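You operate a simulated robot arm through the tools that you are given. There is no shell and no other tool.

You are at the controls of a simulated robot arm. One attempt, no reset.

TASK
Close the stacker down: stop it, zero the counter, lamp off, isolator off.
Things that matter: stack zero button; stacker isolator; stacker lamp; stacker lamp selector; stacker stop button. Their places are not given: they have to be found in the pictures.

It is judged by the outcome, as a careful person would: the job done as asked, and still so three seconds after it is handed in. It fails if anything else is knocked over, pushed out of place, dropped, spilled or broken.

THE ROBOT
A 6-joint arm with a fingered hand, fixed in place. Base frame: the origin is at the foot of the arm, x ahead of it, y to its left, z up. Lengths are in cm, angles in rad, forces in N, time in s.
With the tool pointing down near the work surface it reaches from about 12 to 82 cm from the base axis. Its first joint turns from -2.897 to 2.897 rad. Payload 5 kg.
Tool frame: the origin (TCP) lies between the finger pads and is the grasp point; the fingertips stand 3.6 cm ahead of it; z points along the fingers, y is the line along which they close. The gripper opens to 12 cm. The gripper's body begins 4.2 cm behind the TCP. The gripper is a hand of 4 fingers: y runs from the thumb to the fingers, the wrist lies at [-1.9, -12.3, -21.1] in the tool frame.
Orientation is told as [roll, pitch, yaw] about the base's x, y, z axes, in that order, counted from this pose: with the fingers straight down and the wrist toward the robot, the tool's x, y and z point along [0, 1, 0], [1, 0, 0] and [0, 0, -1] of the base frame.

THE INTERFACE
- The arm moves only by the tool servo_tool. Its argument "deltas" is a list of rows, each a list of 2 entries, a list of its own where there are three numbers: the shift along the tool's x, y, z in units of 250 mm (1.0 is 250 mm), then the turn, a rotation vector about the tool's x, y, z in units of 120 degrees (1.0 is 120 degrees). In form: [[[dx, dy, dz], [rx, ry, rz]], ...]. A call has 1 to 20 rows; each row is the pose to reach, as a shift and turn from the pose commanded when the call began, along the tool's axes at that moment. A call with a number of a shift or a turn outside -1 to 1 is refused whole. Each row takes 0.2 s and may step no farther than 5 cm and 0.15 rad from the row before; otherwise, the whole call is refused. A pose out of reach is approached as far as the arm can. The call stops where the force on the tool passes 40 N (or 10 N more than at its start, if that is more) or the arm is blocked; 0.2 s more then pass. In this call time passes only in rows, and 0.2 s behind the last. The reply holds the time, the measured pose of the TCP, the force on the tool along the base axes, the opening and the grip force, in the units named above and with some noise, with the torque about the TCP (base axes, N m) and any sound that the robot's microphone picked up, and new pictures: "show" is both (left out), scene, wrist or none.
- Cameras (640 x 400 px; columns grow to the right, rows downward): "scene" is fixed at [22.04, -50.1, 168.8]; the picture's right is [0.99, -0.13, 0.00], its down [-0.06, -0.45, -0.89] and it looks along [0.11, 0.88, -0.45] (base axes); focal length 316 px, centre (320, 200). "wrist" rides on the gripper at [7.3, -10.1, -14.2] in the tool frame; the picture's right is [-0.79, 0.29, -0.54], its down [-0.56, -0.70, 0.44] and it looks along [-0.25, 0.65, 0.71] (tool axes); focal length 280 px, centre (320, 200).
- raise_lower(by): slides the trunk up (or, below 0, down) by that many cm; the arm rides with it, the base frame stays. It gives what a move gives, with no picture.
- finger_targets(index, middle, ring, thumb_bend, thumb_turn): sets how far each is bent, from 0 (flat) to 100 (curled in); at 30 the hand is open as for a grip, at 70 the pads meet at the TCP. One left out holds its place. A second passes; each finger stops where it meets its share of the squeeze, and holds until it gets a number again. It is the only way to open and close the hand. It gives what a move gives, with no picture; readings hold the bend of each and the force on the fingers (four entries, about 0 where the hand has none), thumb and palm. thumb_turn goes from beside the hand (0) to across from the fingers (100), as for a grip.
- measure_at(camera, pixels): there is no depth. For up to 12 entries [column, row, z] of the newest picture of that camera ("zoom" is the newest enlarged one), the place [x, y] in the base frame at which the ray of that pixel passes the height z, good to about 0.2 cm. It takes no simulated time.
- zoom(camera, box): a new picture of the part [left, top, right, bottom] of that camera's present view, enlarged. It takes no simulated time.
- sign_off(): hands the job in; it is judged then, once.

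Leave the gripper open and the arm clear of the work at the hand-in unless told otherwise.

The tools are called after "Emit:" as name(argument=value, ...) on one line, values as JSON. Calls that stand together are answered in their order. servo_tool: Moves the arm, as the interface text tells. Its arguments: {"type":"object","properties":{"deltas":{"type":"array"},"show":{"type":"string","enum":["both","scene","wrist","none"]}},"required":["deltas"]} The other tools are called the same way: raise_lower (by) slides the trunk up or down; finger_targets (index, middle, ring, thumb_bend, thumb_turn) moves the fingers one by one; measure_at (camera, pixels) gives the place at which the rays of pixels pass given heights; zoom (camera, box) takes an enlarged picture of a part of a camera's view; sign_off () hands the job in.

At the start:

```text
t: 0.0
position: [16.69, 69.64, 146.82]
ee_rot: [0.0, 0.001, 0.001]
wrist_force: [-0.1, 0.8, -0.5]
torque: [0.01, 0.03, -0.03]
grip_width: 11.94
gripper_force: 0.0
shape: jaw
bend: [30.0, 30.0, 30.0, 30.0, 98.0]
finger forces: [0.0, 0.0, 0.0, 0.0, 0.0, 0.1]
trunk travel left (down, up): [-63.3, 20.7]
```

scene: 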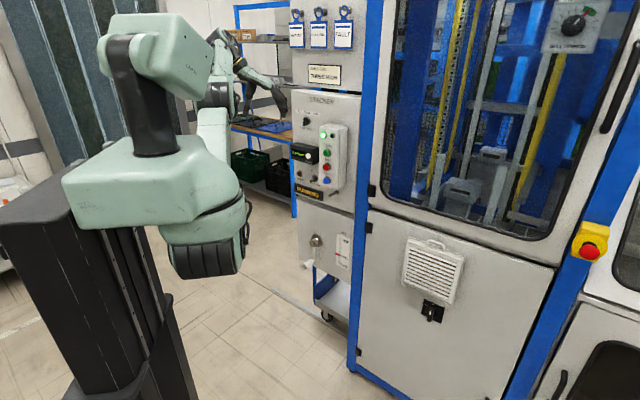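
wrist: 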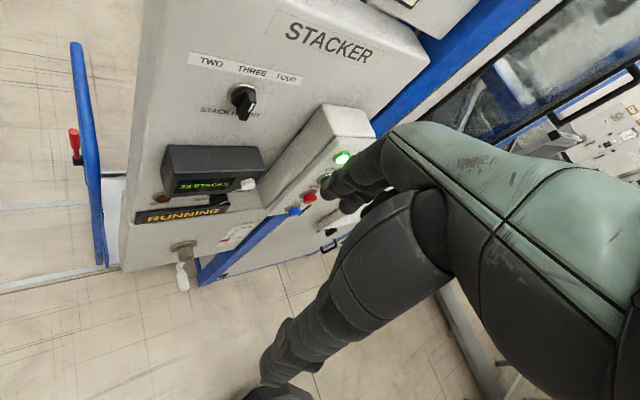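

I see a STACKER panel in the scene picture around (320,150), and in the wrist picture. First I'll enlarge both views to read the labels.

Emit:
zoom(camera="scene", box=[280, 80, 370, 210])

Emit:
zoom(camera="scene", box=[280, 190, 370, 320])

Emit:
zoom(camera="wrist", box=[120, 0, 420, 300])

Emit:
zoom(camera="scene", box=[270, 0, 390, 100])

```text
3.08 times, centred on (325, 145) of scene
```

zoom: 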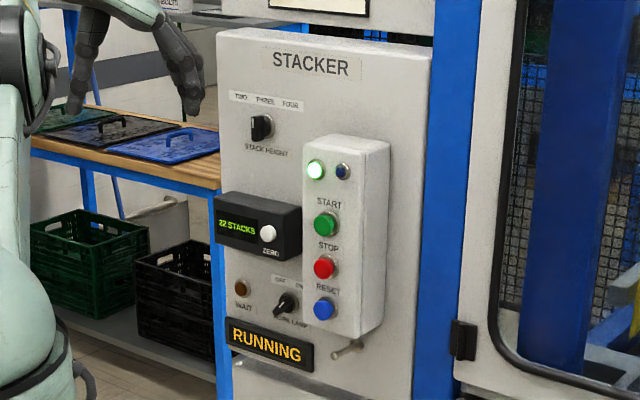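

```text
3.08 times, centred on (325, 255) of scene
```

zoom: 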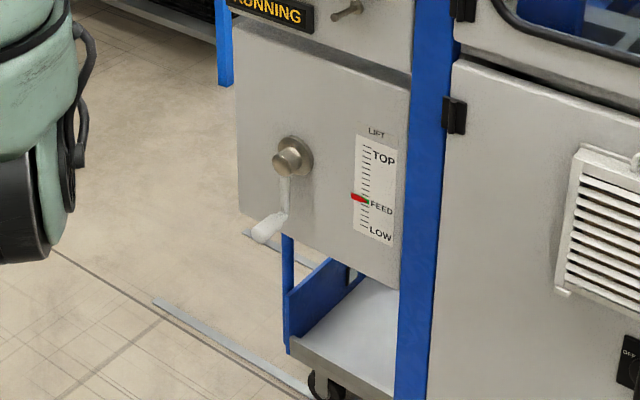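

```text
1.33 times, centred on (270, 150) of wrist
```

zoom: 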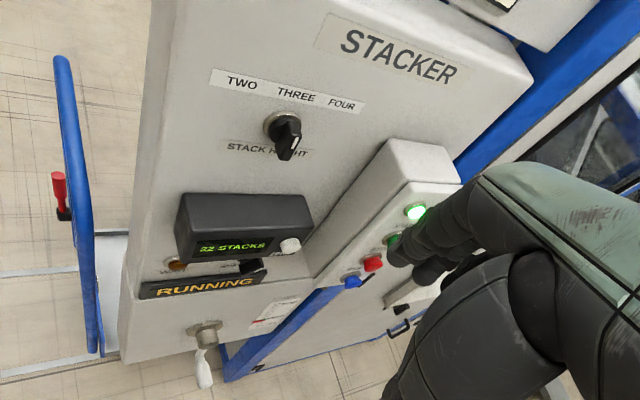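

```text
4.00 times, centred on (330, 50) of scene
```

zoom: 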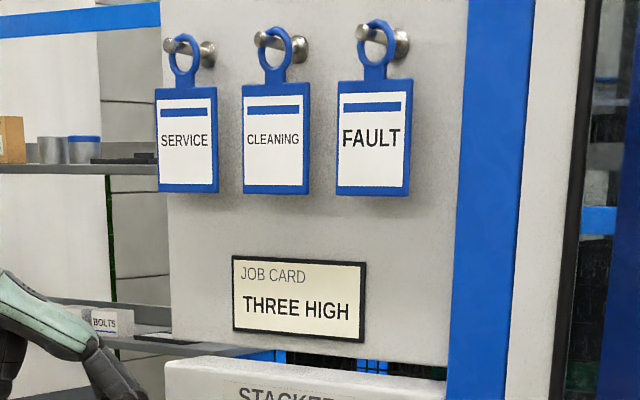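

The panel has START/STOP/RESET, the ZERO button by the counter, and the lamp selector ("CELL LAMP"?). The isolator must be one of the rotary switches at (432,311) or (573,25); I'll read them.

Emit:
zoom(camera="scene", box=[400, 285, 470, 335])

Emit:
zoom(camera="scene", box=[530, 0, 630, 70])

Emit:
zoom(camera="scene", box=[285, 140, 350, 210])

Emit:
zoom(camera="scene", box=[360, 200, 640, 400])

```text
8.00 times, centred on (435, 310) of scene
```

zoom: 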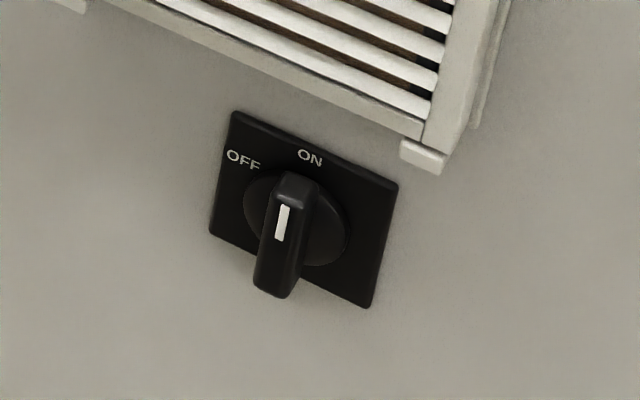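

```text
5.71 times, centred on (580, 35) of scene
```

zoom: 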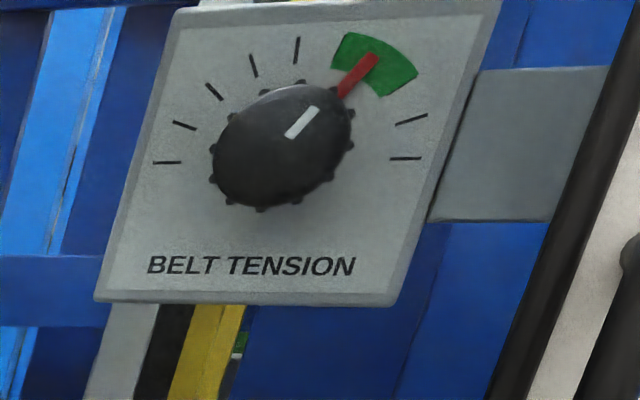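

```text
5.71 times, centred on (318, 175) of scene
```

zoom: 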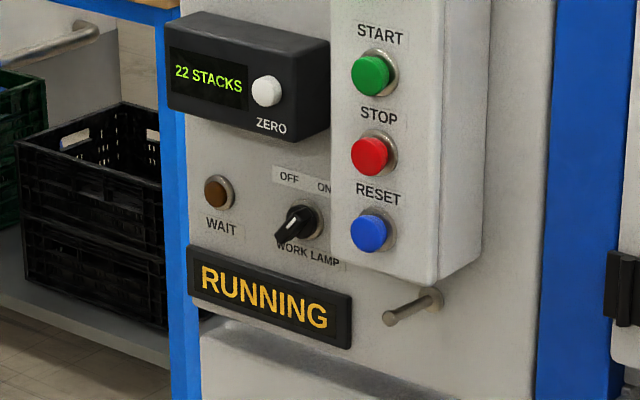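

```text
2.00 times, centred on (500, 300) of scene
```

zoom: 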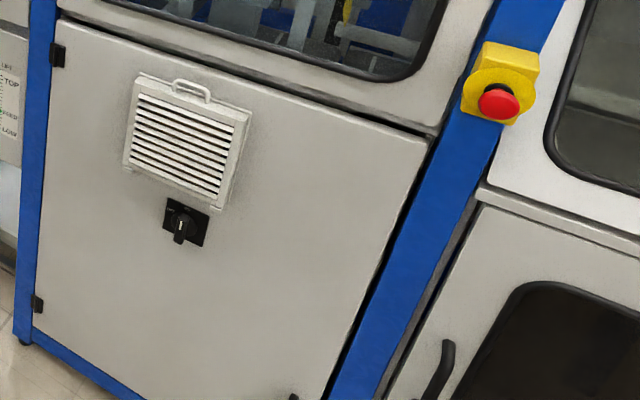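

The isolator is the black rotary switch at scene (432,311), its handle now at ON. The panel faces the arm at about 45° (normal ≈ (-0.7,-0.7,0)), and I put the STOP cap at about (39,66,124). First I'll back off from the panel by about 10 cm, so there is room to change the hand's shape.

Emit:
servo_tool(deltas=[[[-0.1, -0.1, 0], [0, 0, 0]], [[-0.2, -0.2, 0], [0, 0, 0]], [[-0.3, -0.3, 0], [0, 0, 0]]], show="both")

Emit:
finger_targets(index=0, middle=100, ring=100, thumb_bend=30, thumb_turn=0)

Emit:
zoom(camera="wrist", box=[0, 0, 640, 400])

Emit:
zoom(camera="scene", box=[150, 0, 350, 130])

```text
t: 0.8
position: [14.26, 68.71, 147.62]
ee_rot: [-0.003, 0.0, -0.001]
wrist_force: [0.9, 0.2, 1.3]
torque: [0.01, -0.04, 0.0]
grip_width: 11.99
gripper_force: 0.0
shape: jaw
bend: [30.0, 30.0, 30.0, 30.0, 98.0]
finger forces: [0.0, 0.0, 0.1, 0.0, 0.0, 0.0]
out of reach, approached as far as the arm can: row 1, 2, 3
trunk travel left (down, up): [-63.3, 20.7]
```

scene: 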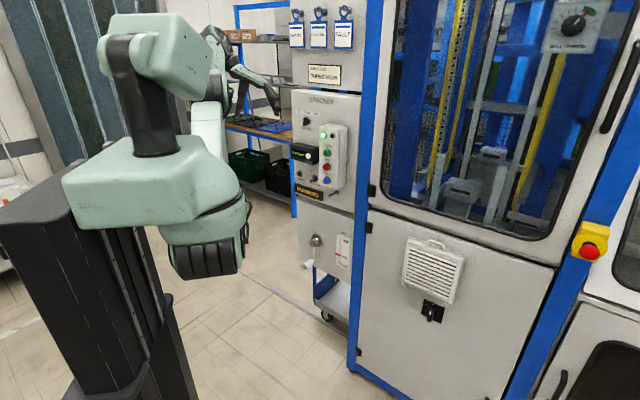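
wrist: 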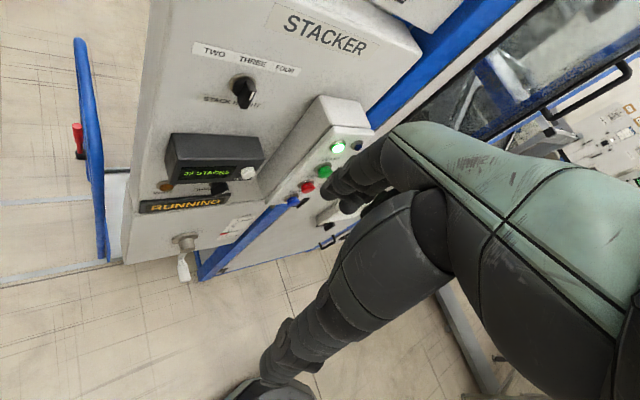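

```text
t: 1.8
position: [14.19, 68.59, 147.55]
ee_rot: [-0.003, -0.001, 0.0]
wrist_force: [0.7, -0.3, -0.1]
torque: [-0.01, 0.04, -0.03]
grip_width: 18.34
gripper_force: 0.1
shape: fingers
bend: [0.0, 100.0, 100.0, 30.0, 0.0]
finger forces: [0.0, 0.0, 0.0, 0.1, 0.0, 0.0]
trunk travel left (down, up): [-63.3, 20.7]
```

```text
1.00 times, centred on (320, 200) of wrist (not enlarged: the box is as wide or as high as the picture)
```

zoom: 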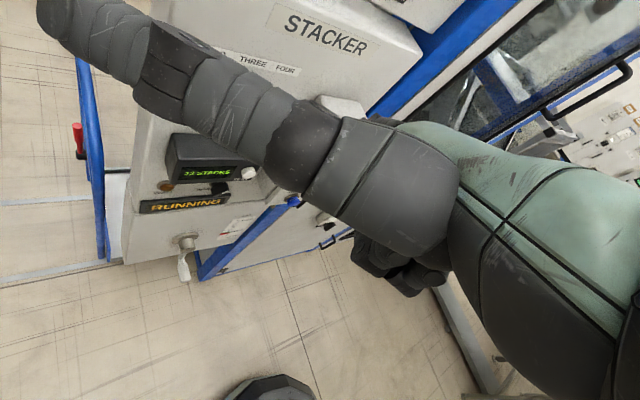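

```text
3.08 times, centred on (250, 65) of scene
```

zoom: 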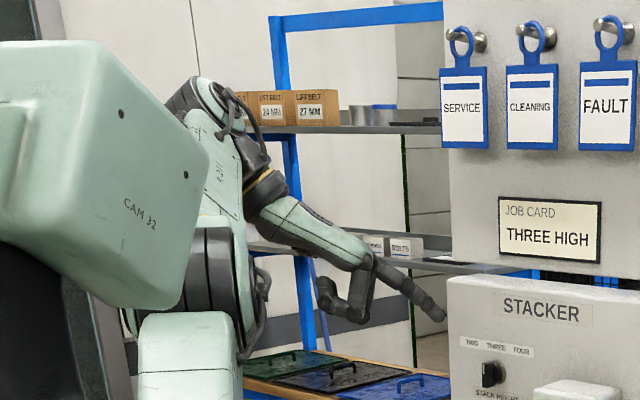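

The hand can't retreat further that way, but the index is now straight and the others are curled. The index tip shows in the wrist view near (50,10) and in the scene view near (290,103). I'll check the rays to find where the tip is.

Emit:
measure_at(camera="wrist", pixels=[[45, 10, 145], [45, 10, 140], [45, 10, 136], [343, 148, 136.6], [309, 187, 124]])

Emit:
measure_at(camera="scene", pixels=[[290, 103, 145], [290, 103, 140], [290, 103, 136], [323.7, 134.9, 136.6], [326.3, 166.8, 124]])

Emit:
zoom(camera="scene", box=[230, 40, 310, 120])

```text
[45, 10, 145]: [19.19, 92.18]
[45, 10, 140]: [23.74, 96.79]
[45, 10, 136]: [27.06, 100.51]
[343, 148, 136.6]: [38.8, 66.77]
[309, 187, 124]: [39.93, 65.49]
```

```text
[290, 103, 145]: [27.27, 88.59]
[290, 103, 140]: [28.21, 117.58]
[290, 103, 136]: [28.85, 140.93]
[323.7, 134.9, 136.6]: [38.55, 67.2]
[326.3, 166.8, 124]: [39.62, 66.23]
```

```text
5.00 times, centred on (270, 80) of scene
```

zoom: 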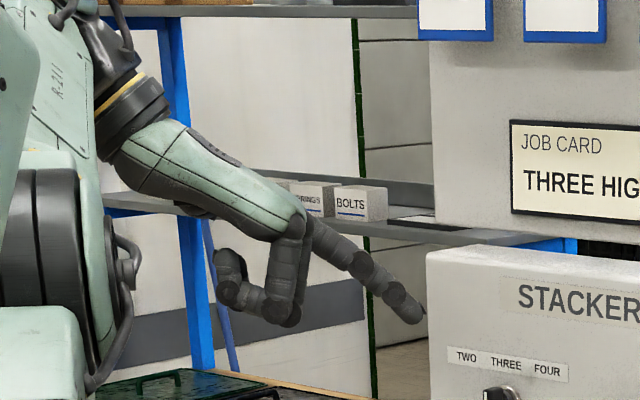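

The long dark shape at wrist (40,10)–(330,150) is the thumb, now swung out sideways. The straight index is only seen in the scene view: tip at (290,102), knuckle at (266,87), pointing about 33° below horizontal. I'll tuck the thumb across, then yaw 45° and pitch up about 33° so the index points straight at the panel, shifting back along -y meanwhile.

Emit:
finger_targets(thumb_turn=100, thumb_bend=60)

Emit:
servo_tool(deltas=[[[-0.045, 0, 0], [-0.0369, 0.0153, -0.0521]], [[-0.09, 0, 0], [-0.0738, 0.0305, -0.1042]], [[-0.135, 0, 0], [-0.1107, 0.0458, -0.1563]], [[-0.18, 0, 0], [-0.1476, 0.0611, -0.2083]], [[-0.225, 0, 0], [-0.1845, 0.0764, -0.2604]], [[-0.27, 0, 0], [-0.2214, 0.0916, -0.3125]], [[-0.32, 0, 0], [-0.2583, 0.1069, -0.3646]]], show="both")

```text
t: 2.8
position: [14.13, 68.68, 147.69]
ee_rot: [-0.002, 0.002, 0.0]
wrist_force: [-0.4, -0.3, -0.5]
torque: [0.0, 0.0, -0.01]
grip_width: 13.06
gripper_force: 0.1
shape: fingers
bend: [0.0, 100.0, 100.0, 60.0, 100.0]
finger forces: [0.0, 0.0, 0.1, 0.0, 0.0, 0.0]
trunk travel left (down, up): [-63.3, 20.7]
```

```text
t: 4.4
position: [11.05, 77.35, 166.77]
ee_rot: [-0.007, -0.562, 0.788]
wrist_force: [0.0, 0.2, 0.3]
torque: [-0.02, 0.01, 0.01]
grip_width: 13.06
gripper_force: 0.0
shape: fingers
bend: [0.0, 100.0, 100.0, 60.0, 100.0]
finger forces: [0.1, 0.0, 0.0, 0.1, 0.0, 0.0]
out of reach, approached as far as the arm can: row 1, 2, 3, 4, 5, 6, 7
trunk travel left (down, up): [-63.3, 20.7]
```

scene: 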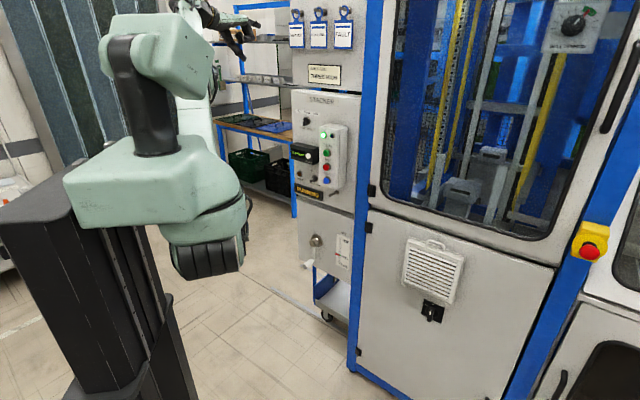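
wrist: 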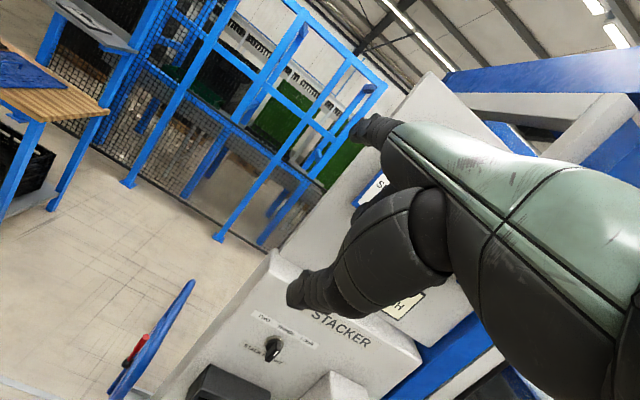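

The hand now points the index at the panel (pitch -32°, yaw 45°), but the arm couldn't fold in, so it ended up high at z 167. I'll lower it about 20 cm and pull back 8 cm along the panel normal, which should be easier to reach below the shoulder.

Emit:
servo_tool(deltas=[[[0, -0.14, 0.1], [0, 0, 0]], [[0, -0.28, 0.2], [0, 0, 0]], [[0, -0.42, 0.3], [0, 0, 0]], [[0, -0.56, 0.4], [0, 0, 0]], [[0, -0.7, 0.5], [0, 0, 0]]], show="both")

```text
t: 5.6
position: [6.7, 76.27, 166.92]
ee_rot: [0.0, -0.568, 0.784]
wrist_force: [-0.6, 0.2, -0.4]
torque: [-0.01, 0.04, -0.01]
grip_width: 13.03
gripper_force: 0.0
shape: fingers
bend: [0.0, 100.0, 100.0, 60.0, 100.0]
finger forces: [0.0, 0.0, 0.0, 0.1, 0.1, 0.0]
out of reach, approached as far as the arm can: row 1, 2, 3, 4, 5
trunk travel left (down, up): [-63.3, 20.7]
```

scene: 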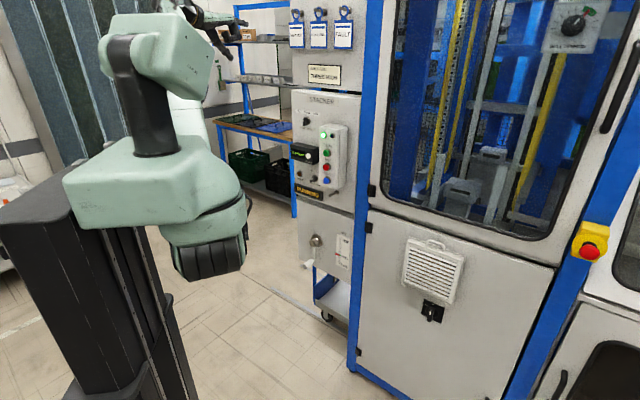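
wrist: 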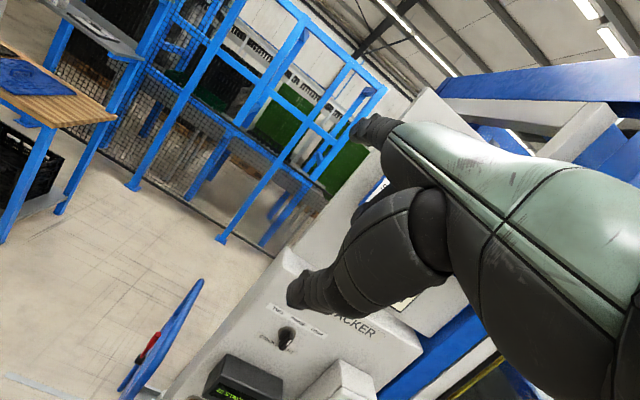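

The arm seems to have a minimum distance from its shoulder (around z 130), so it slides up instead of in. With the shoulder lowered by the trunk, the hand should be able to come closer. Before lowering, I'll check where the table and shelf to the left of the panel lie.

Emit:
measure_at(camera="scene", pixels=[[230, 130, 80], [230, 130, 90], [230, 130, 100], [295, 140, 90], [295, 140, 100], [243, 190, 40], [293, 215, 0], [288, 75, 130], [245, 75, 130]])

Emit:
zoom(camera="scene", box=[150, 0, 310, 220])

Emit:
raise_lower(by=-12)

```text
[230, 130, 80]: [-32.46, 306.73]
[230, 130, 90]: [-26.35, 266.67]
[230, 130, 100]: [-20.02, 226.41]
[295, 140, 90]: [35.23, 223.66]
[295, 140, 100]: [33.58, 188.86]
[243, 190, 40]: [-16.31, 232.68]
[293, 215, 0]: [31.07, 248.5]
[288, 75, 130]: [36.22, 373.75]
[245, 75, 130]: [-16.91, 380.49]
```

```text
1.82 times, centred on (230, 110) of scene
```

zoom: 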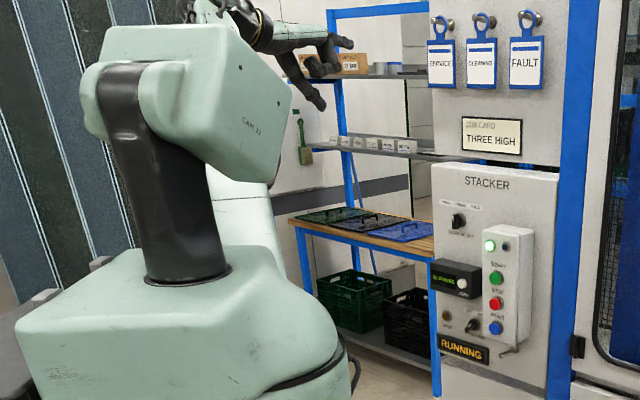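

```text
t: 7.1
position: [6.56, 76.22, 154.93]
ee_rot: [-0.003, -0.569, 0.787]
wrist_force: [-0.7, 0.2, -0.4]
torque: [-0.03, 0.02, 0.0]
grip_width: 13.02
gripper_force: 0.1
shape: fingers
bend: [0.0, 100.0, 100.0, 60.0, 100.0]
finger forces: [0.0, 0.1, 0.0, 0.1, 0.1, 0.0]
trunk travel left (down, up): [-51.3, 32.7]
```

The table and shelf are more than 150 cm away in y, so the space to the left of the panel is free. The hand (about 30 cm left of the button box) can go straight down safely; I'll lower the trunk further so the shoulder sits well below the buttons.

Emit:
raise_lower(by=-38)

Emit:
servo_tool(deltas=[[[0, -0.15, -0.1], [0, 0, 0]], [[0, -0.3, -0.2], [0, 0, 0]], [[0, -0.45, -0.3], [0, 0, 0]]], show="both")

```text
t: 10.8
position: [6.61, 76.27, 117.01]
ee_rot: [-0.003, -0.57, 0.786]
wrist_force: [0.6, 0.4, -1.2]
torque: [-0.02, -0.01, 0.04]
grip_width: 13.04
gripper_force: 0.0
shape: fingers
bend: [0.0, 100.0, 100.0, 60.0, 100.0]
finger forces: [0.1, 0.0, 0.1, 0.0, 0.1, 0.1]
trunk travel left (down, up): [-13.3, 70.7]
```

```text
t: 11.6
position: [-6.15, 71.32, 117.01]
ee_rot: [-0.002, -0.57, 0.785]
wrist_force: [0.4, -0.2, 0.5]
torque: [0.02, -0.02, 0.01]
grip_width: 13.03
gripper_force: 0.1
shape: fingers
bend: [0.0, 100.0, 100.0, 60.0, 100.0]
finger forces: [0.0, 0.0, 0.0, 0.0, 0.0, 0.1]
out of reach, approached as far as the arm can: row 1, 2, 3
trunk travel left (down, up): [-13.3, 70.7]
```

scene: 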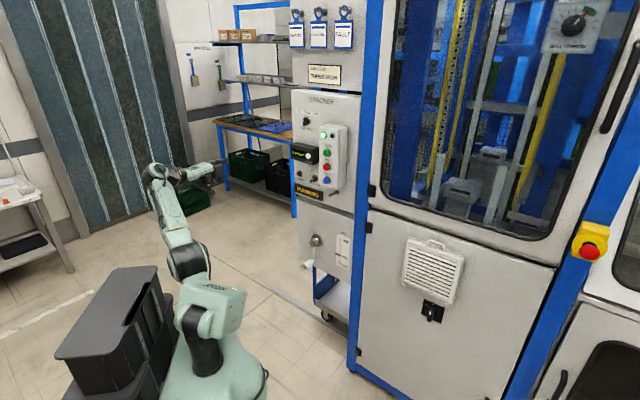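
wrist: 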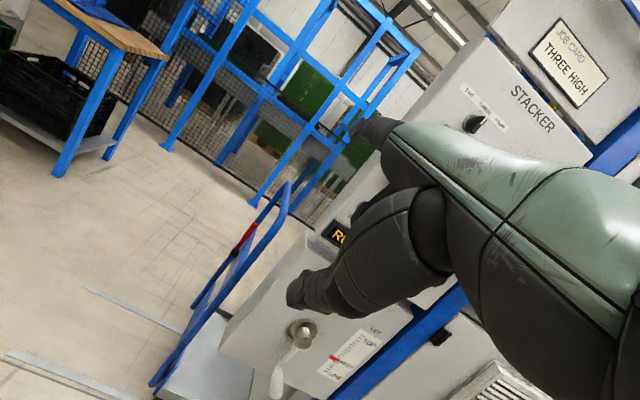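

Now there is a clear view of the arm and hand. I'll enlarge the hand in both views to fix the index tip in the tool frame (wrist view near (360,128), scene view near (205,165)).

Emit:
zoom(camera="wrist", box=[300, 80, 440, 180])

Emit:
zoom(camera="scene", box=[130, 130, 250, 220])

Emit:
zoom(camera="scene", box=[290, 155, 330, 205])

```text
4.00 times, centred on (370, 130) of wrist
```

zoom: 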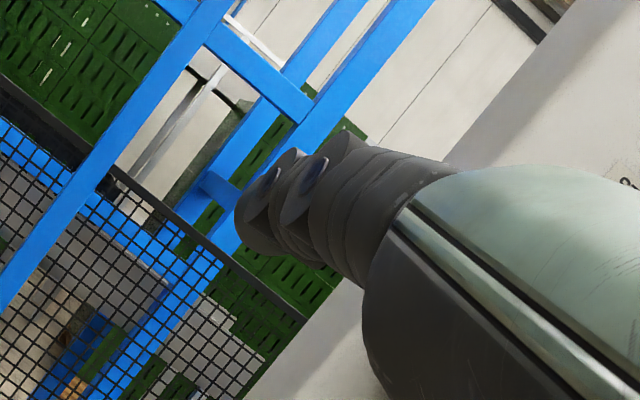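

```text
4.44 times, centred on (190, 175) of scene
```

zoom: 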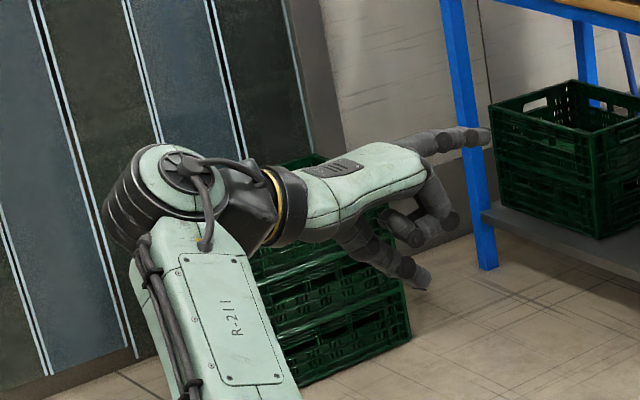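

```text
8.00 times, centred on (310, 180) of scene
```

zoom: 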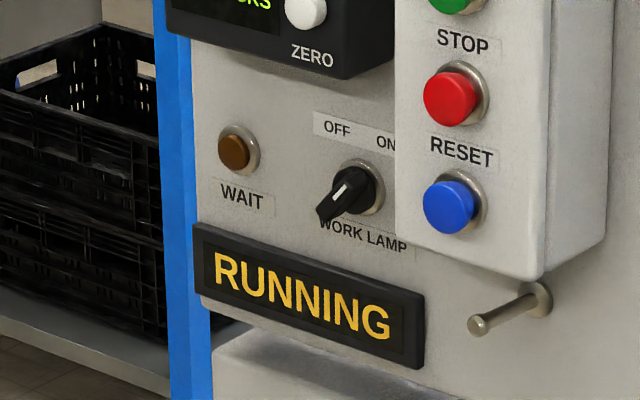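

The index tip is at about tool (2.0, 11.6, -0.4), about 9.5 cm ahead and 6.6 cm above the TCP in this orientation. Turning the hand to a shallower yaw (about 0.2 rad) will keep the curled fingers away from the button box. I'll curl the thumb fully, lower the trunk the rest of the way to gain reach, then yaw the hand in free space.

Emit:
finger_targets(thumb_bend=100)

Emit:
raise_lower(by=-13.3)

Emit:
servo_tool(deltas=[[[0, 0.1, -0.1], [0, -0.0377, 0.0588]], [[0, 0.2, -0.25], [0, -0.0754, 0.1176]], [[0, 0.3, -0.4], [0, -0.1131, 0.1764]], [[0, 0.32, -0.5], [0, -0.1508, 0.2352]]], show="both")

```text
t: 12.6
position: [-6.06, 71.38, 116.95]
ee_rot: [-0.001, -0.57, 0.785]
wrist_force: [-1.1, 0.7, 0.7]
torque: [0.03, -0.03, -0.01]
grip_width: 5.86
gripper_force: 0.0
shape: fingers
bend: [0.0, 100.0, 100.0, 100.0, 100.0]
finger forces: [0.0, 0.0, 0.0, 0.0, 0.1, 0.1]
trunk travel left (down, up): [-13.3, 70.7]
```

```text
t: 14.2
position: [-6.14, 71.36, 103.72]
ee_rot: [-0.003, -0.569, 0.785]
wrist_force: [-0.3, 0.5, 0.1]
torque: [0.01, 0.0, -0.02]
grip_width: 5.88
gripper_force: 0.1
shape: fingers
bend: [0.0, 100.0, 100.0, 100.0, 100.0]
finger forces: [0.0, 0.0, 0.0, 0.0, 0.1, 0.0]
trunk travel left (down, up): [0.0, 84.0]
```

```text
t: 15.2
position: [0.05, 60.29, 103.6]
ee_rot: [-0.003, -0.566, 0.198]
wrist_force: [0.7, 0.2, 0.5]
torque: [0.03, 0.03, 0.0]
grip_width: 5.85
gripper_force: 0.0
shape: fingers
bend: [0.0, 100.0, 100.0, 100.0, 100.0]
finger forces: [0.1, 0.0, 0.0, 0.0, 0.1, 0.0]
out of reach, approached as far as the arm can: row 1, 2, 3, 4
trunk travel left (down, up): [0.0, 84.0]
```

scene: 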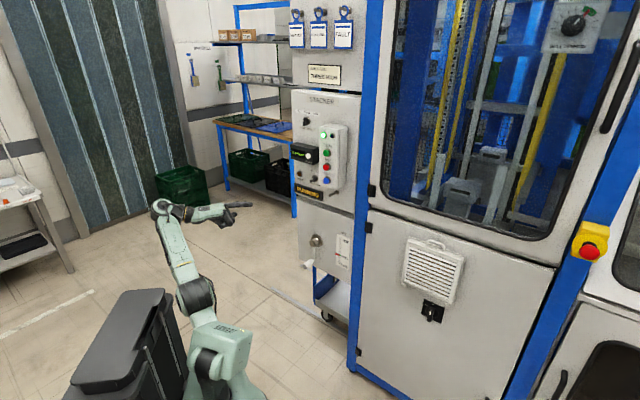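
wrist: 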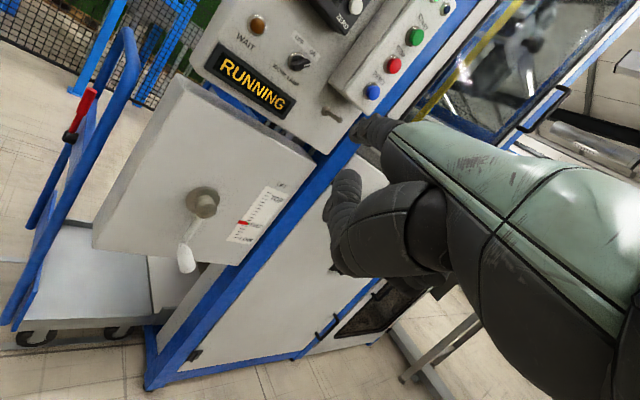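

The arm turned to yaw 0.2 but stayed pinned at its reach limit. I'll command it forward and up (free space, tip is still about 60 cm from the panel) to see whether it comes off the limit.

Emit:
servo_tool(deltas=[[[0, 0.138, -0.03], [0, 0, 0]], [[0, 0.276, -0.06], [0, 0, 0]], [[0, 0.414, -0.09], [0, 0, 0]], [[0, 0.553, -0.12], [0, 0, 0]]], show="none")

```text
t: 16.2
position: [11.43, 59.33, 110.82]
ee_rot: [-0.004, -0.569, 0.201]
wrist_force: [-0.1, -0.4, 0.3]
torque: [0.0, 0.03, 0.05]
grip_width: 5.86
gripper_force: 0.0
shape: fingers
bend: [0.0, 100.0, 100.0, 100.0, 100.0]
finger forces: [0.1, 0.0, 0.1, 0.0, 0.1, 0.0]
out of reach, approached as far as the arm can: row 1, 2, 3, 4
trunk travel left (down, up): [0.0, 84.0]
```

It moved mostly as commanded but is still held at the limit, so the commanded pose must lie inside the forbidden zone. I'll keep commanding outward (+x, +y, +z) in free space until it reports no limit. The tip stays well short of the panel.

Emit:
servo_tool(deltas=[[[0.078, 0.153, -0.02], [0, 0, 0]], [[0.156, 0.306, -0.041], [0, 0, 0]], [[0.234, 0.459, -0.061], [0, 0, 0]], [[0.312, 0.612, -0.082], [0, 0, 0]]], show="both")

```text
t: 17.2
position: [21.89, 60.15, 112.65]
ee_rot: [-0.002, -0.573, 0.201]
wrist_force: [0.2, -0.1, -0.6]
torque: [0.04, -0.01, 0.04]
grip_width: 5.86
gripper_force: 0.1
shape: fingers
bend: [0.0, 100.0, 100.0, 100.0, 100.0]
finger forces: [0.0, 0.0, 0.0, 0.1, 0.0, 0.1]
out of reach, approached as far as the arm can: row 1, 2, 3, 4
trunk travel left (down, up): [0.0, 84.0]
```

scene: 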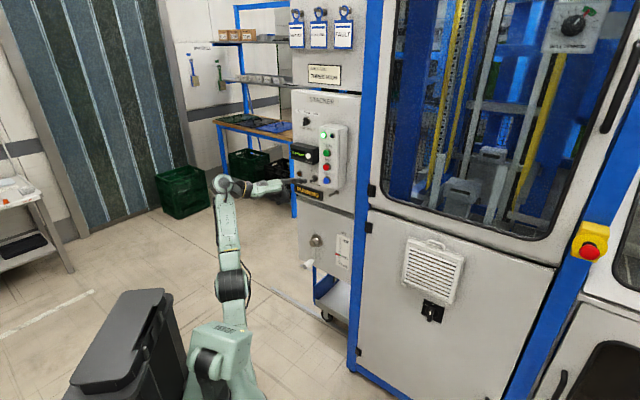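
wrist: 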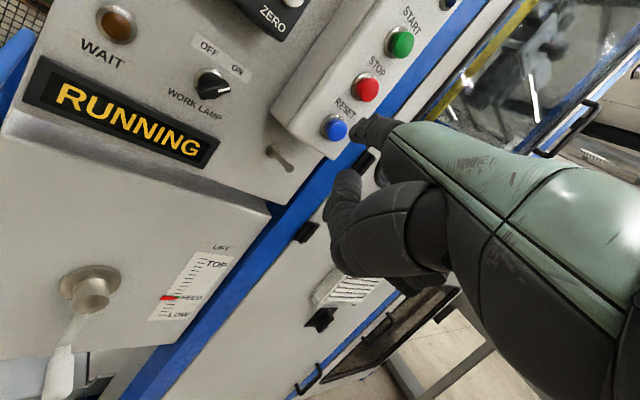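

Good close view. The index tip is roughly 7 cm in front of the button box, just below STOP. Still flagged at the reach limit, so I'll command straight up 8 cm to come free.

Emit:
servo_tool(deltas=[[[0, 0.058, -0.09], [0, 0, 0]], [[0, 0.116, -0.18], [0, 0, 0]], [[0, 0.173, -0.27], [0, 0, 0]]], show="wrist")

```text
t: 18.0
position: [22.0, 58.72, 113.62]
ee_rot: [-0.003, -0.574, 0.202]
wrist_force: [0.0, 1.0, 1.0]
torque: [0.03, 0.0, 0.01]
grip_width: 5.85
gripper_force: 0.0
shape: fingers
bend: [0.0, 100.0, 100.0, 100.0, 100.0]
finger forces: [0.0, 0.0, 0.0, 0.1, 0.0, 0.0]
out of reach, approached as far as the arm can: row 1, 2, 3
trunk travel left (down, up): [0.0, 84.0]
```

wrist: 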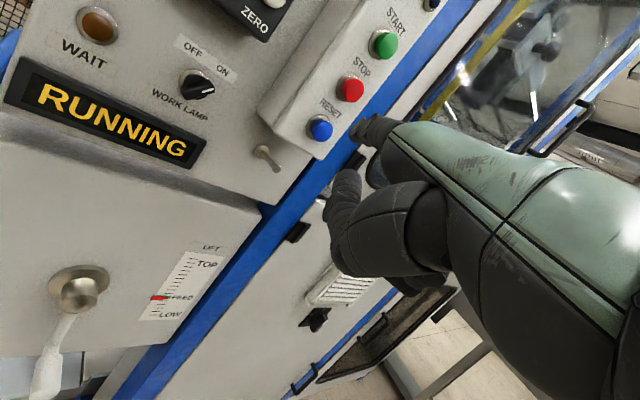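

It slid only slightly. I'll enlarge the scene to see the arm's joint configuration and understand the limit.

Emit:
zoom(camera="scene", box=[150, 150, 340, 400])

Emit:
zoom(camera="scene", box=[190, 150, 330, 240])

```text
1.60 times, centred on (245, 275) of scene
```

zoom: 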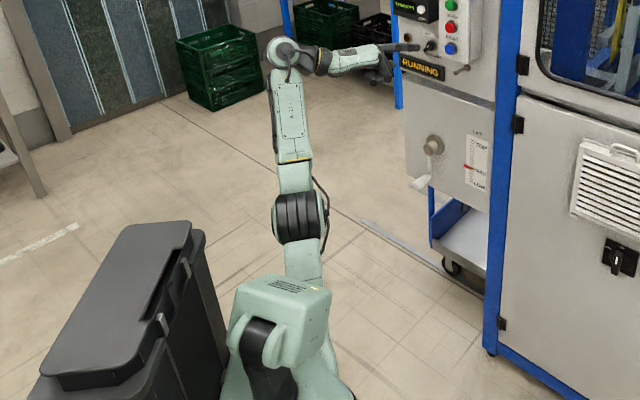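

```text
4.44 times, centred on (260, 195) of scene
```

zoom: 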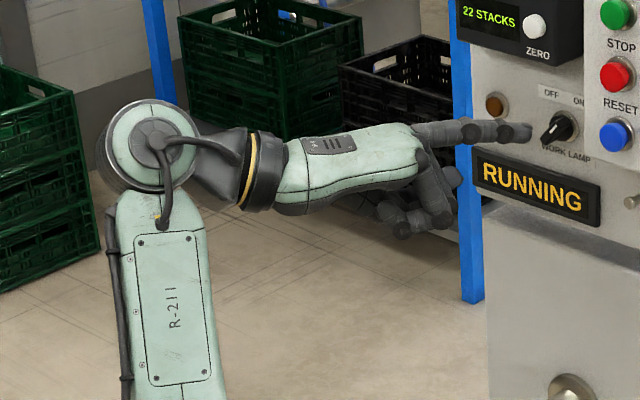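

The elbow seems held at its minimum fold, so the commanded pose is still too close in. I'll continue in small safe steps, first straight up.

Emit:
servo_tool(deltas=[[[0, 0.079, -0.123], [0, 0, 0]], [[0, 0.158, -0.247], [0, 0, 0]], [[0, 0.238, -0.37], [0, 0, 0]]], show="none")

```text
t: 18.8
position: [22.29, 56.4, 115.38]
ee_rot: [-0.003, -0.571, 0.2]
wrist_force: [-0.4, 0.8, -0.6]
torque: [-0.02, -0.02, -0.03]
grip_width: 5.88
gripper_force: 0.1
shape: fingers
bend: [0.0, 100.0, 100.0, 100.0, 100.0]
finger forces: [0.0, 0.1, 0.0, 0.1, 0.0, 0.1]
out of reach, approached as far as the arm can: row 1, 2, 3
trunk travel left (down, up): [0.0, 84.0]
```

Still sliding along the limit. Next a small outward step (+4, +4, +6); even if it is followed fully, the tip stays about 4 cm short of the button caps.

Emit:
servo_tool(deltas=[[[0.062, 0.144, -0.05], [0, 0, 0]], [[0.125, 0.288, -0.1], [0, 0, 0]]], show="none")

```text
t: 19.4
position: [24.68, 56.37, 115.56]
ee_rot: [-0.002, -0.572, 0.202]
wrist_force: [-0.7, -0.4, 0.5]
torque: [0.01, -0.03, 0.0]
grip_width: 5.88
gripper_force: 0.0
shape: fingers
bend: [0.0, 100.0, 100.0, 100.0, 100.0]
finger forces: [0.0, 0.0, 0.0, 0.0, 0.0, 0.0]
out of reach, approached as far as the arm can: row 1, 2
trunk travel left (down, up): [0.0, 84.0]
```

Continuing with another small outward step.

Emit:
servo_tool(deltas=[[[0.047, 0.11, -0.04], [0, 0, 0]], [[0.094, 0.22, -0.08], [0, 0, 0]]], show="both")

```text
t: 20.0
position: [26.86, 56.46, 115.57]
ee_rot: [-0.002, -0.573, 0.201]
wrist_force: [0.0, 0.6, -0.4]
torque: [0.04, 0.0, 0.0]
grip_width: 5.85
gripper_force: 0.0
shape: fingers
bend: [0.0, 100.0, 100.0, 100.0, 100.0]
finger forces: [0.1, 0.0, 0.0, 0.1, 0.0, 0.1]
out of reach, approached as far as the arm can: row 1, 2
trunk travel left (down, up): [0.0, 84.0]
```

scene: 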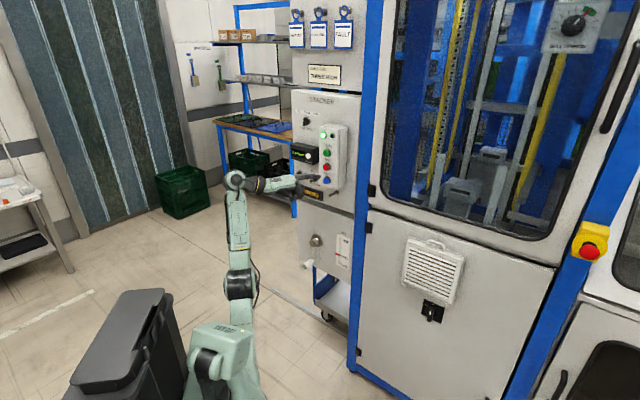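
wrist: 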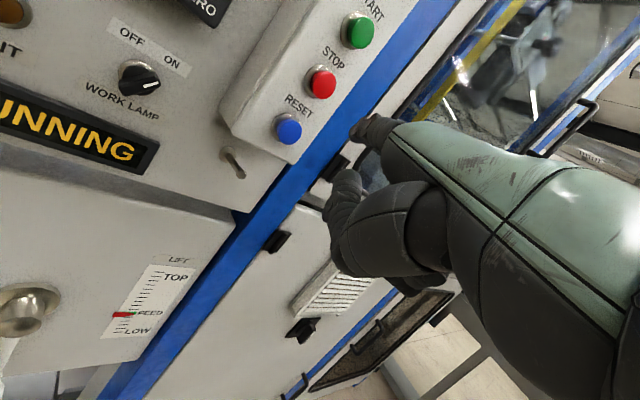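

I see the lamp selector's mark pointing to ON. STOP is at wrist (322,84), the index tip at about (355,131). I'll refine STOP's position with rays from both cameras.

Emit:
measure_at(camera="wrist", pixels=[[322, 84, 123], [322, 84, 124], [322, 84, 125], [288, 128, 117], [288, 128, 118], [288, 128, 119], [359, 32, 130], [359, 32, 131]])

Emit:
measure_at(camera="scene", pixels=[[325.9, 167.4, 123], [325.9, 167.4, 124], [325.9, 167.4, 125]])

Emit:
zoom(camera="scene", box=[280, 145, 350, 205])

Emit:
zoom(camera="wrist", box=[270, 20, 430, 180])

```text
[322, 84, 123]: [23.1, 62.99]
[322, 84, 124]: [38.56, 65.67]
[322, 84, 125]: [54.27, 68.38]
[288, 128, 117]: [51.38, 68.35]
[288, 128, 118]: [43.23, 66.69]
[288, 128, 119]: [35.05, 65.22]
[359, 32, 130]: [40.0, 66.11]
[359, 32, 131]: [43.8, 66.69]
```

```text
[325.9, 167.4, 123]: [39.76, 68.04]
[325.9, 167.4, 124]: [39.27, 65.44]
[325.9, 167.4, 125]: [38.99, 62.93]
```

```text
6.67 times, centred on (315, 175) of scene
```

zoom: 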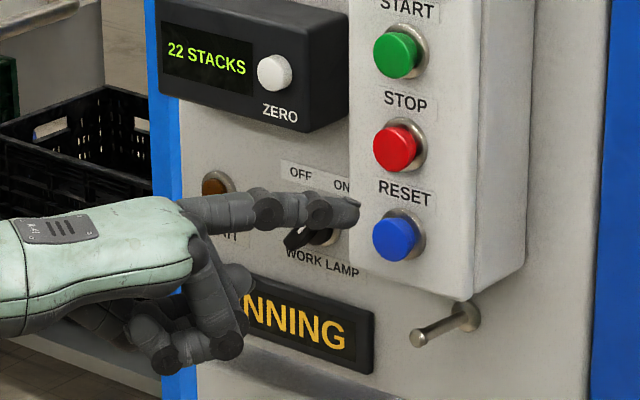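

```text
2.50 times, centred on (350, 100) of wrist
```

zoom: 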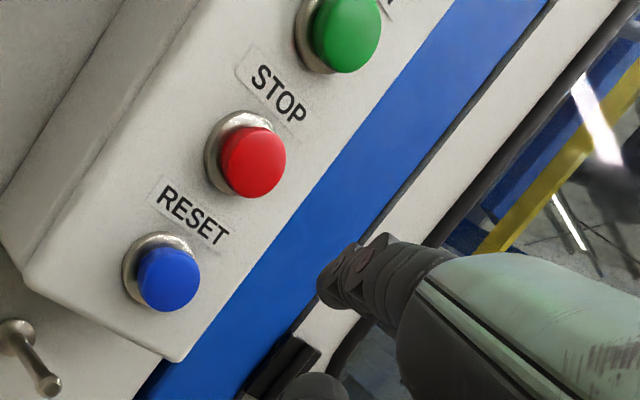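

STOP's cap is at about (39.2, 65.6, 124.0), RESET is 5.8 cm below it and START 5.8 above. I'll pin the index tip the same way (scene (320.5,177), wrist (356,131)).

Emit:
measure_at(camera="scene", pixels=[[320.3, 177, 121], [320.3, 177, 122], [320.3, 177, 123], [320.3, 177, 124]])

Emit:
measure_at(camera="wrist", pixels=[[356, 131, 121], [356, 131, 122], [356, 131, 122.5], [356, 131, 123], [352, 134, 122.5], [352, 134, 122]])

```text
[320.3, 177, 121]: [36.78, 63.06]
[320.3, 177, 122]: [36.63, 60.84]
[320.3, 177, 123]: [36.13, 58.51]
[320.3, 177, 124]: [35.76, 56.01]
```

```text
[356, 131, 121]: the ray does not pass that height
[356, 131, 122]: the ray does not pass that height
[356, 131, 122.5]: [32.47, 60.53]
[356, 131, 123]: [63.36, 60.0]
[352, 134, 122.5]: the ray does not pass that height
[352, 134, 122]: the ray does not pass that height
```

The tip is at about (36.5, 60.5, 122.2), that is TCP + (9.6, 4.0, 6.6). I'll step +y by 3 cm to come off the fold limit; even if followed fully this stays clear of the cap.

Emit:
servo_tool(deltas=[[[0.118, 0.02, 0.013], [0, 0, 0]]], show="none")

```text
t: 20.4
position: [26.9, 58.26, 114.3]
ee_rot: [-0.001, -0.569, 0.202]
wrist_force: [0.3, -0.2, 0.2]
torque: [0.02, -0.01, -0.01]
grip_width: 5.84
gripper_force: 0.1
shape: fingers
bend: [0.0, 100.0, 100.0, 100.0, 100.0]
finger forces: [0.0, 0.0, 0.0, 0.0, 0.0, 0.1]
out of reach, approached as far as the arm can: row 1
trunk travel left (down, up): [0.0, 84.0]
```

It slid +1.8 in y and -1.3 in z along the limit. Now 5 cm up.

Emit:
servo_tool(deltas=[[[0, 0.054, -0.084], [0, 0, 0]], [[0, 0.108, -0.168], [0, 0, 0]]], show="none")

```text
t: 21.0
position: [26.84, 56.35, 115.7]
ee_rot: [-0.002, -0.571, 0.2]
wrist_force: [0.7, 0.2, 0.6]
torque: [-0.03, 0.02, 0.02]
grip_width: 5.87
gripper_force: 0.0
shape: fingers
bend: [0.0, 100.0, 100.0, 100.0, 100.0]
finger forces: [0.1, 0.0, 0.1, 0.0, 0.0, 0.1]
out of reach, approached as far as the arm can: row 1, 2
trunk travel left (down, up): [0.0, 84.0]
```

These slides fit a wrist-bend limit: the forearm is nearly vertical while the hand is horizontal. With the shoulder higher, the forearm would lie nearer the hand's line. The tip is about 6 cm in front of the box, so I'll raise the trunk 20 cm (the hand rises freely in front of the panel) and then bring the hand back down 20 cm.

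Emit:
raise_lower(by=20)

Emit:
servo_tool(deltas=[[[0, -0.108, 0.168], [0, 0, 0]], [[0, -0.216, 0.337], [0, 0, 0]], [[0, -0.324, 0.505], [0, 0, 0]], [[0, -0.432, 0.674], [0, 0, 0]]], show="both")

```text
t: 23.1
position: [26.87, 56.33, 135.65]
ee_rot: [-0.001, -0.572, 0.2]
wrist_force: [0.4, 0.5, -0.2]
torque: [-0.02, 0.0, 0.0]
grip_width: 5.85
gripper_force: 0.2
shape: fingers
bend: [0.0, 100.0, 100.0, 100.0, 100.0]
finger forces: [0.1, 0.1, 0.0, 0.0, 0.1, 0.0]
trunk travel left (down, up): [-20.0, 64.0]
```

```text
refused: row 4 steps farther than a row can; nothing moved
```

The step was a shade too large; I'll use smaller rows for the same 20 cm down.

Emit:
servo_tool(deltas=[[[0, -0.086, 0.135], [0, 0, 0]], [[0, -0.173, 0.27], [0, 0, 0]], [[0, -0.26, 0.404], [0, 0, 0]], [[0, -0.346, 0.539], [0, 0, 0]], [[0, -0.432, 0.674], [0, 0, 0]]], show="both")

```text
t: 24.4
position: [26.95, 56.67, 115.62]
ee_rot: [-0.004, -0.572, 0.202]
wrist_force: [0.6, 0.9, -0.4]
torque: [0.02, 0.0, 0.01]
grip_width: 5.86
gripper_force: 0.1
shape: fingers
bend: [0.0, 100.0, 100.0, 100.0, 100.0]
finger forces: [0.0, 0.0, 0.1, 0.1, 0.1, 0.0]
trunk travel left (down, up): [-20.0, 64.0]
```

scene: 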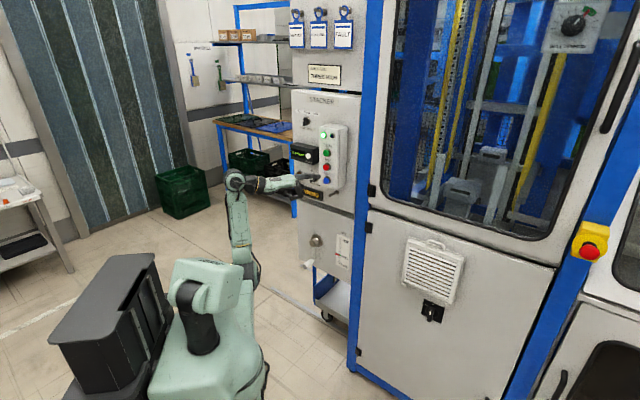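
wrist: 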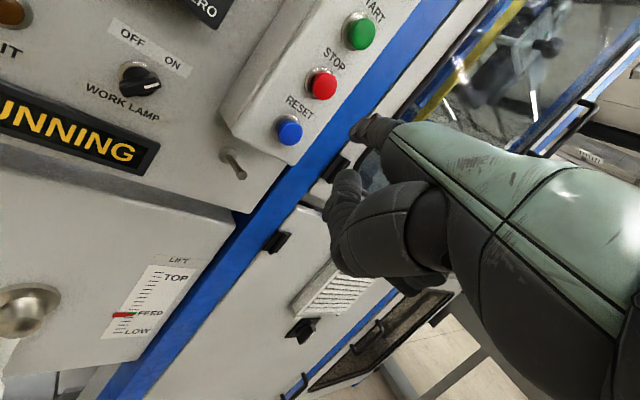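

The arm is free of the limit now and follows exactly. Next I'll bring the tip to about 1.5 cm in front of STOP (delta base (1.6, 3.9, 1.8)) and check in the pictures.

Emit:
servo_tool(deltas=[[[0.07, 0.059, -0.005], [0, 0, 0]], [[0.14, 0.118, -0.01], [0, 0, 0]]], show="both")

Emit:
zoom(camera="scene", box=[280, 145, 350, 205])

Emit:
zoom(camera="wrist", box=[230, 20, 430, 180])

```text
t: 24.9
position: [28.65, 60.13, 117.4]
ee_rot: [-0.002, -0.568, 0.201]
wrist_force: [0.7, 1.3, 0.3]
torque: [-0.01, 0.0, 0.03]
grip_width: 5.85
gripper_force: 0.0
shape: fingers
bend: [0.0, 100.0, 100.0, 100.0, 100.0]
finger forces: [0.0, 0.0, 0.0, 0.1, 0.1, 0.0]
trunk travel left (down, up): [-20.0, 64.0]
```

scene: 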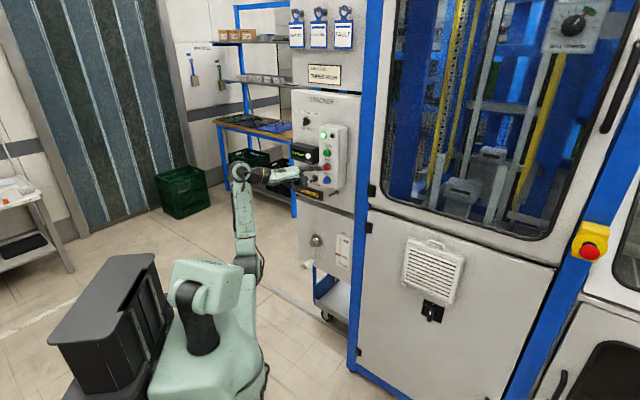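
wrist: 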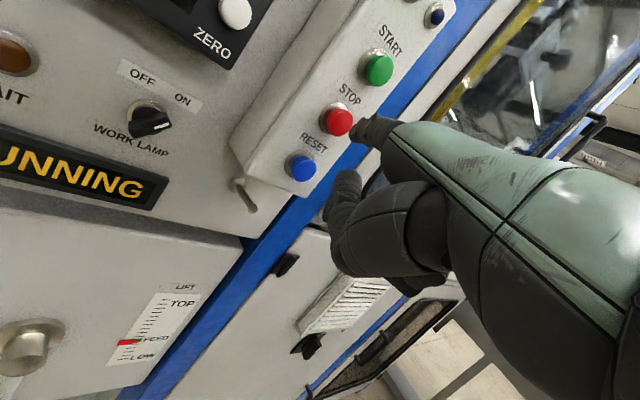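

```text
6.67 times, centred on (315, 175) of scene
```

zoom: 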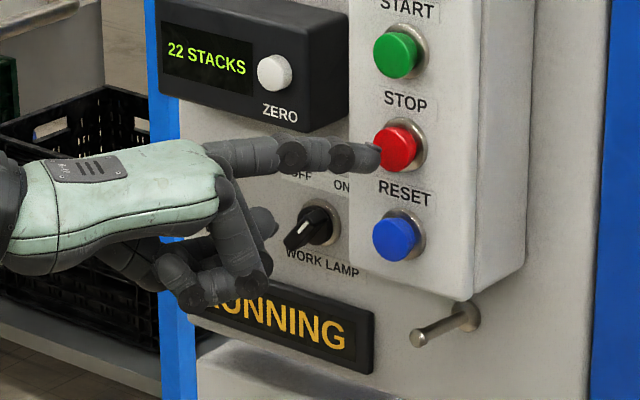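

```text
2.50 times, centred on (330, 100) of wrist
```

zoom: 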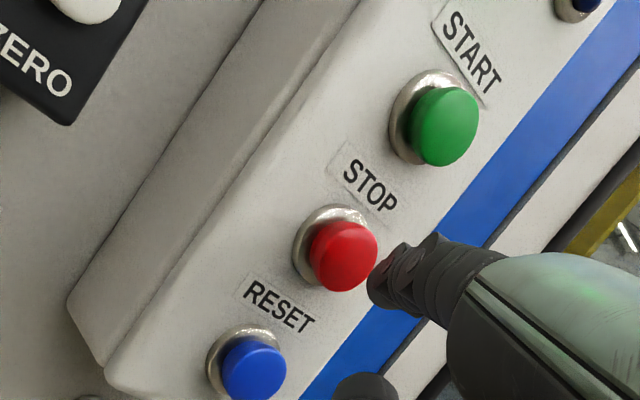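

The tip is just in front of STOP, level with it and a touch to the right as seen by the wrist camera. I'll shift 0.4 cm left and push along the panel normal about 2.2 cm in small rows, watching force and sound.

Emit:
servo_tool(deltas=[[[0.027, 0.014, 0.009], [0, 0, 0]], [[0.038, 0.028, 0.018], [0, 0, 0]], [[0.049, 0.042, 0.027], [0, 0, 0]], [[0.056, 0.051, 0.032], [0, 0, 0]], [[0.065, 0.062, 0.04], [0, 0, 0]]], show="both")

Emit:
zoom(camera="scene", box=[280, 115, 350, 205])

Emit:
zoom(camera="wrist", box=[230, 20, 430, 180])

```text
t: 26.1
position: [29.8, 62.1, 117.55]
ee_rot: [-0.001, -0.574, 0.201]
wrist_force: [-15.0, -8.0, 0.2]
torque: [0.59, -1.07, -0.3]
grip_width: 5.77
gripper_force: 8.1
shape: fingers
bend: [1.0, 100.0, 100.0, 100.0, 100.0]
finger forces: [16.6, 0.0, 0.1, 0.0, 0.1, 0.0]
trunk travel left (down, up): [-20.0, 64.0]
heard: click
```

scene: 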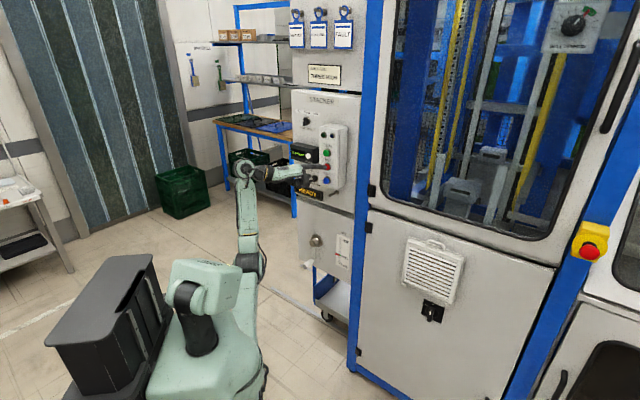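
wrist: 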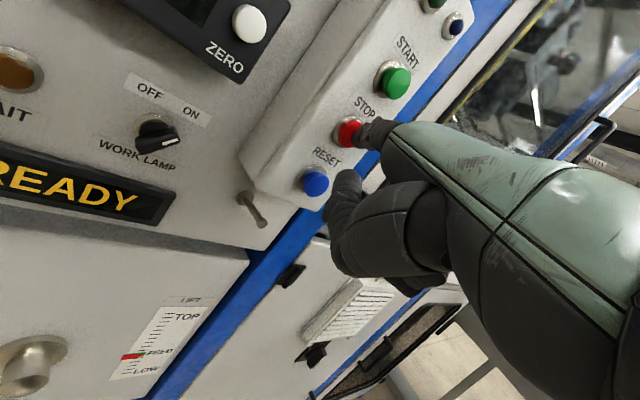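

```text
4.44 times, centred on (315, 160) of scene
```

zoom: 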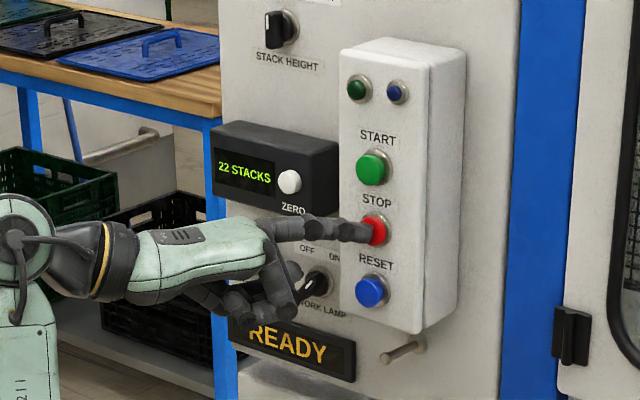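

```text
2.50 times, centred on (330, 100) of wrist
```

zoom: 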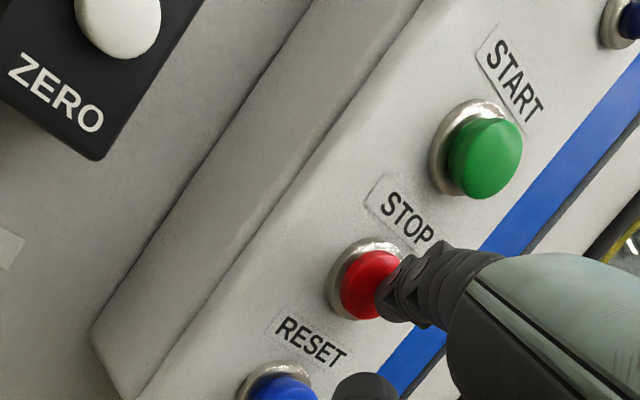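

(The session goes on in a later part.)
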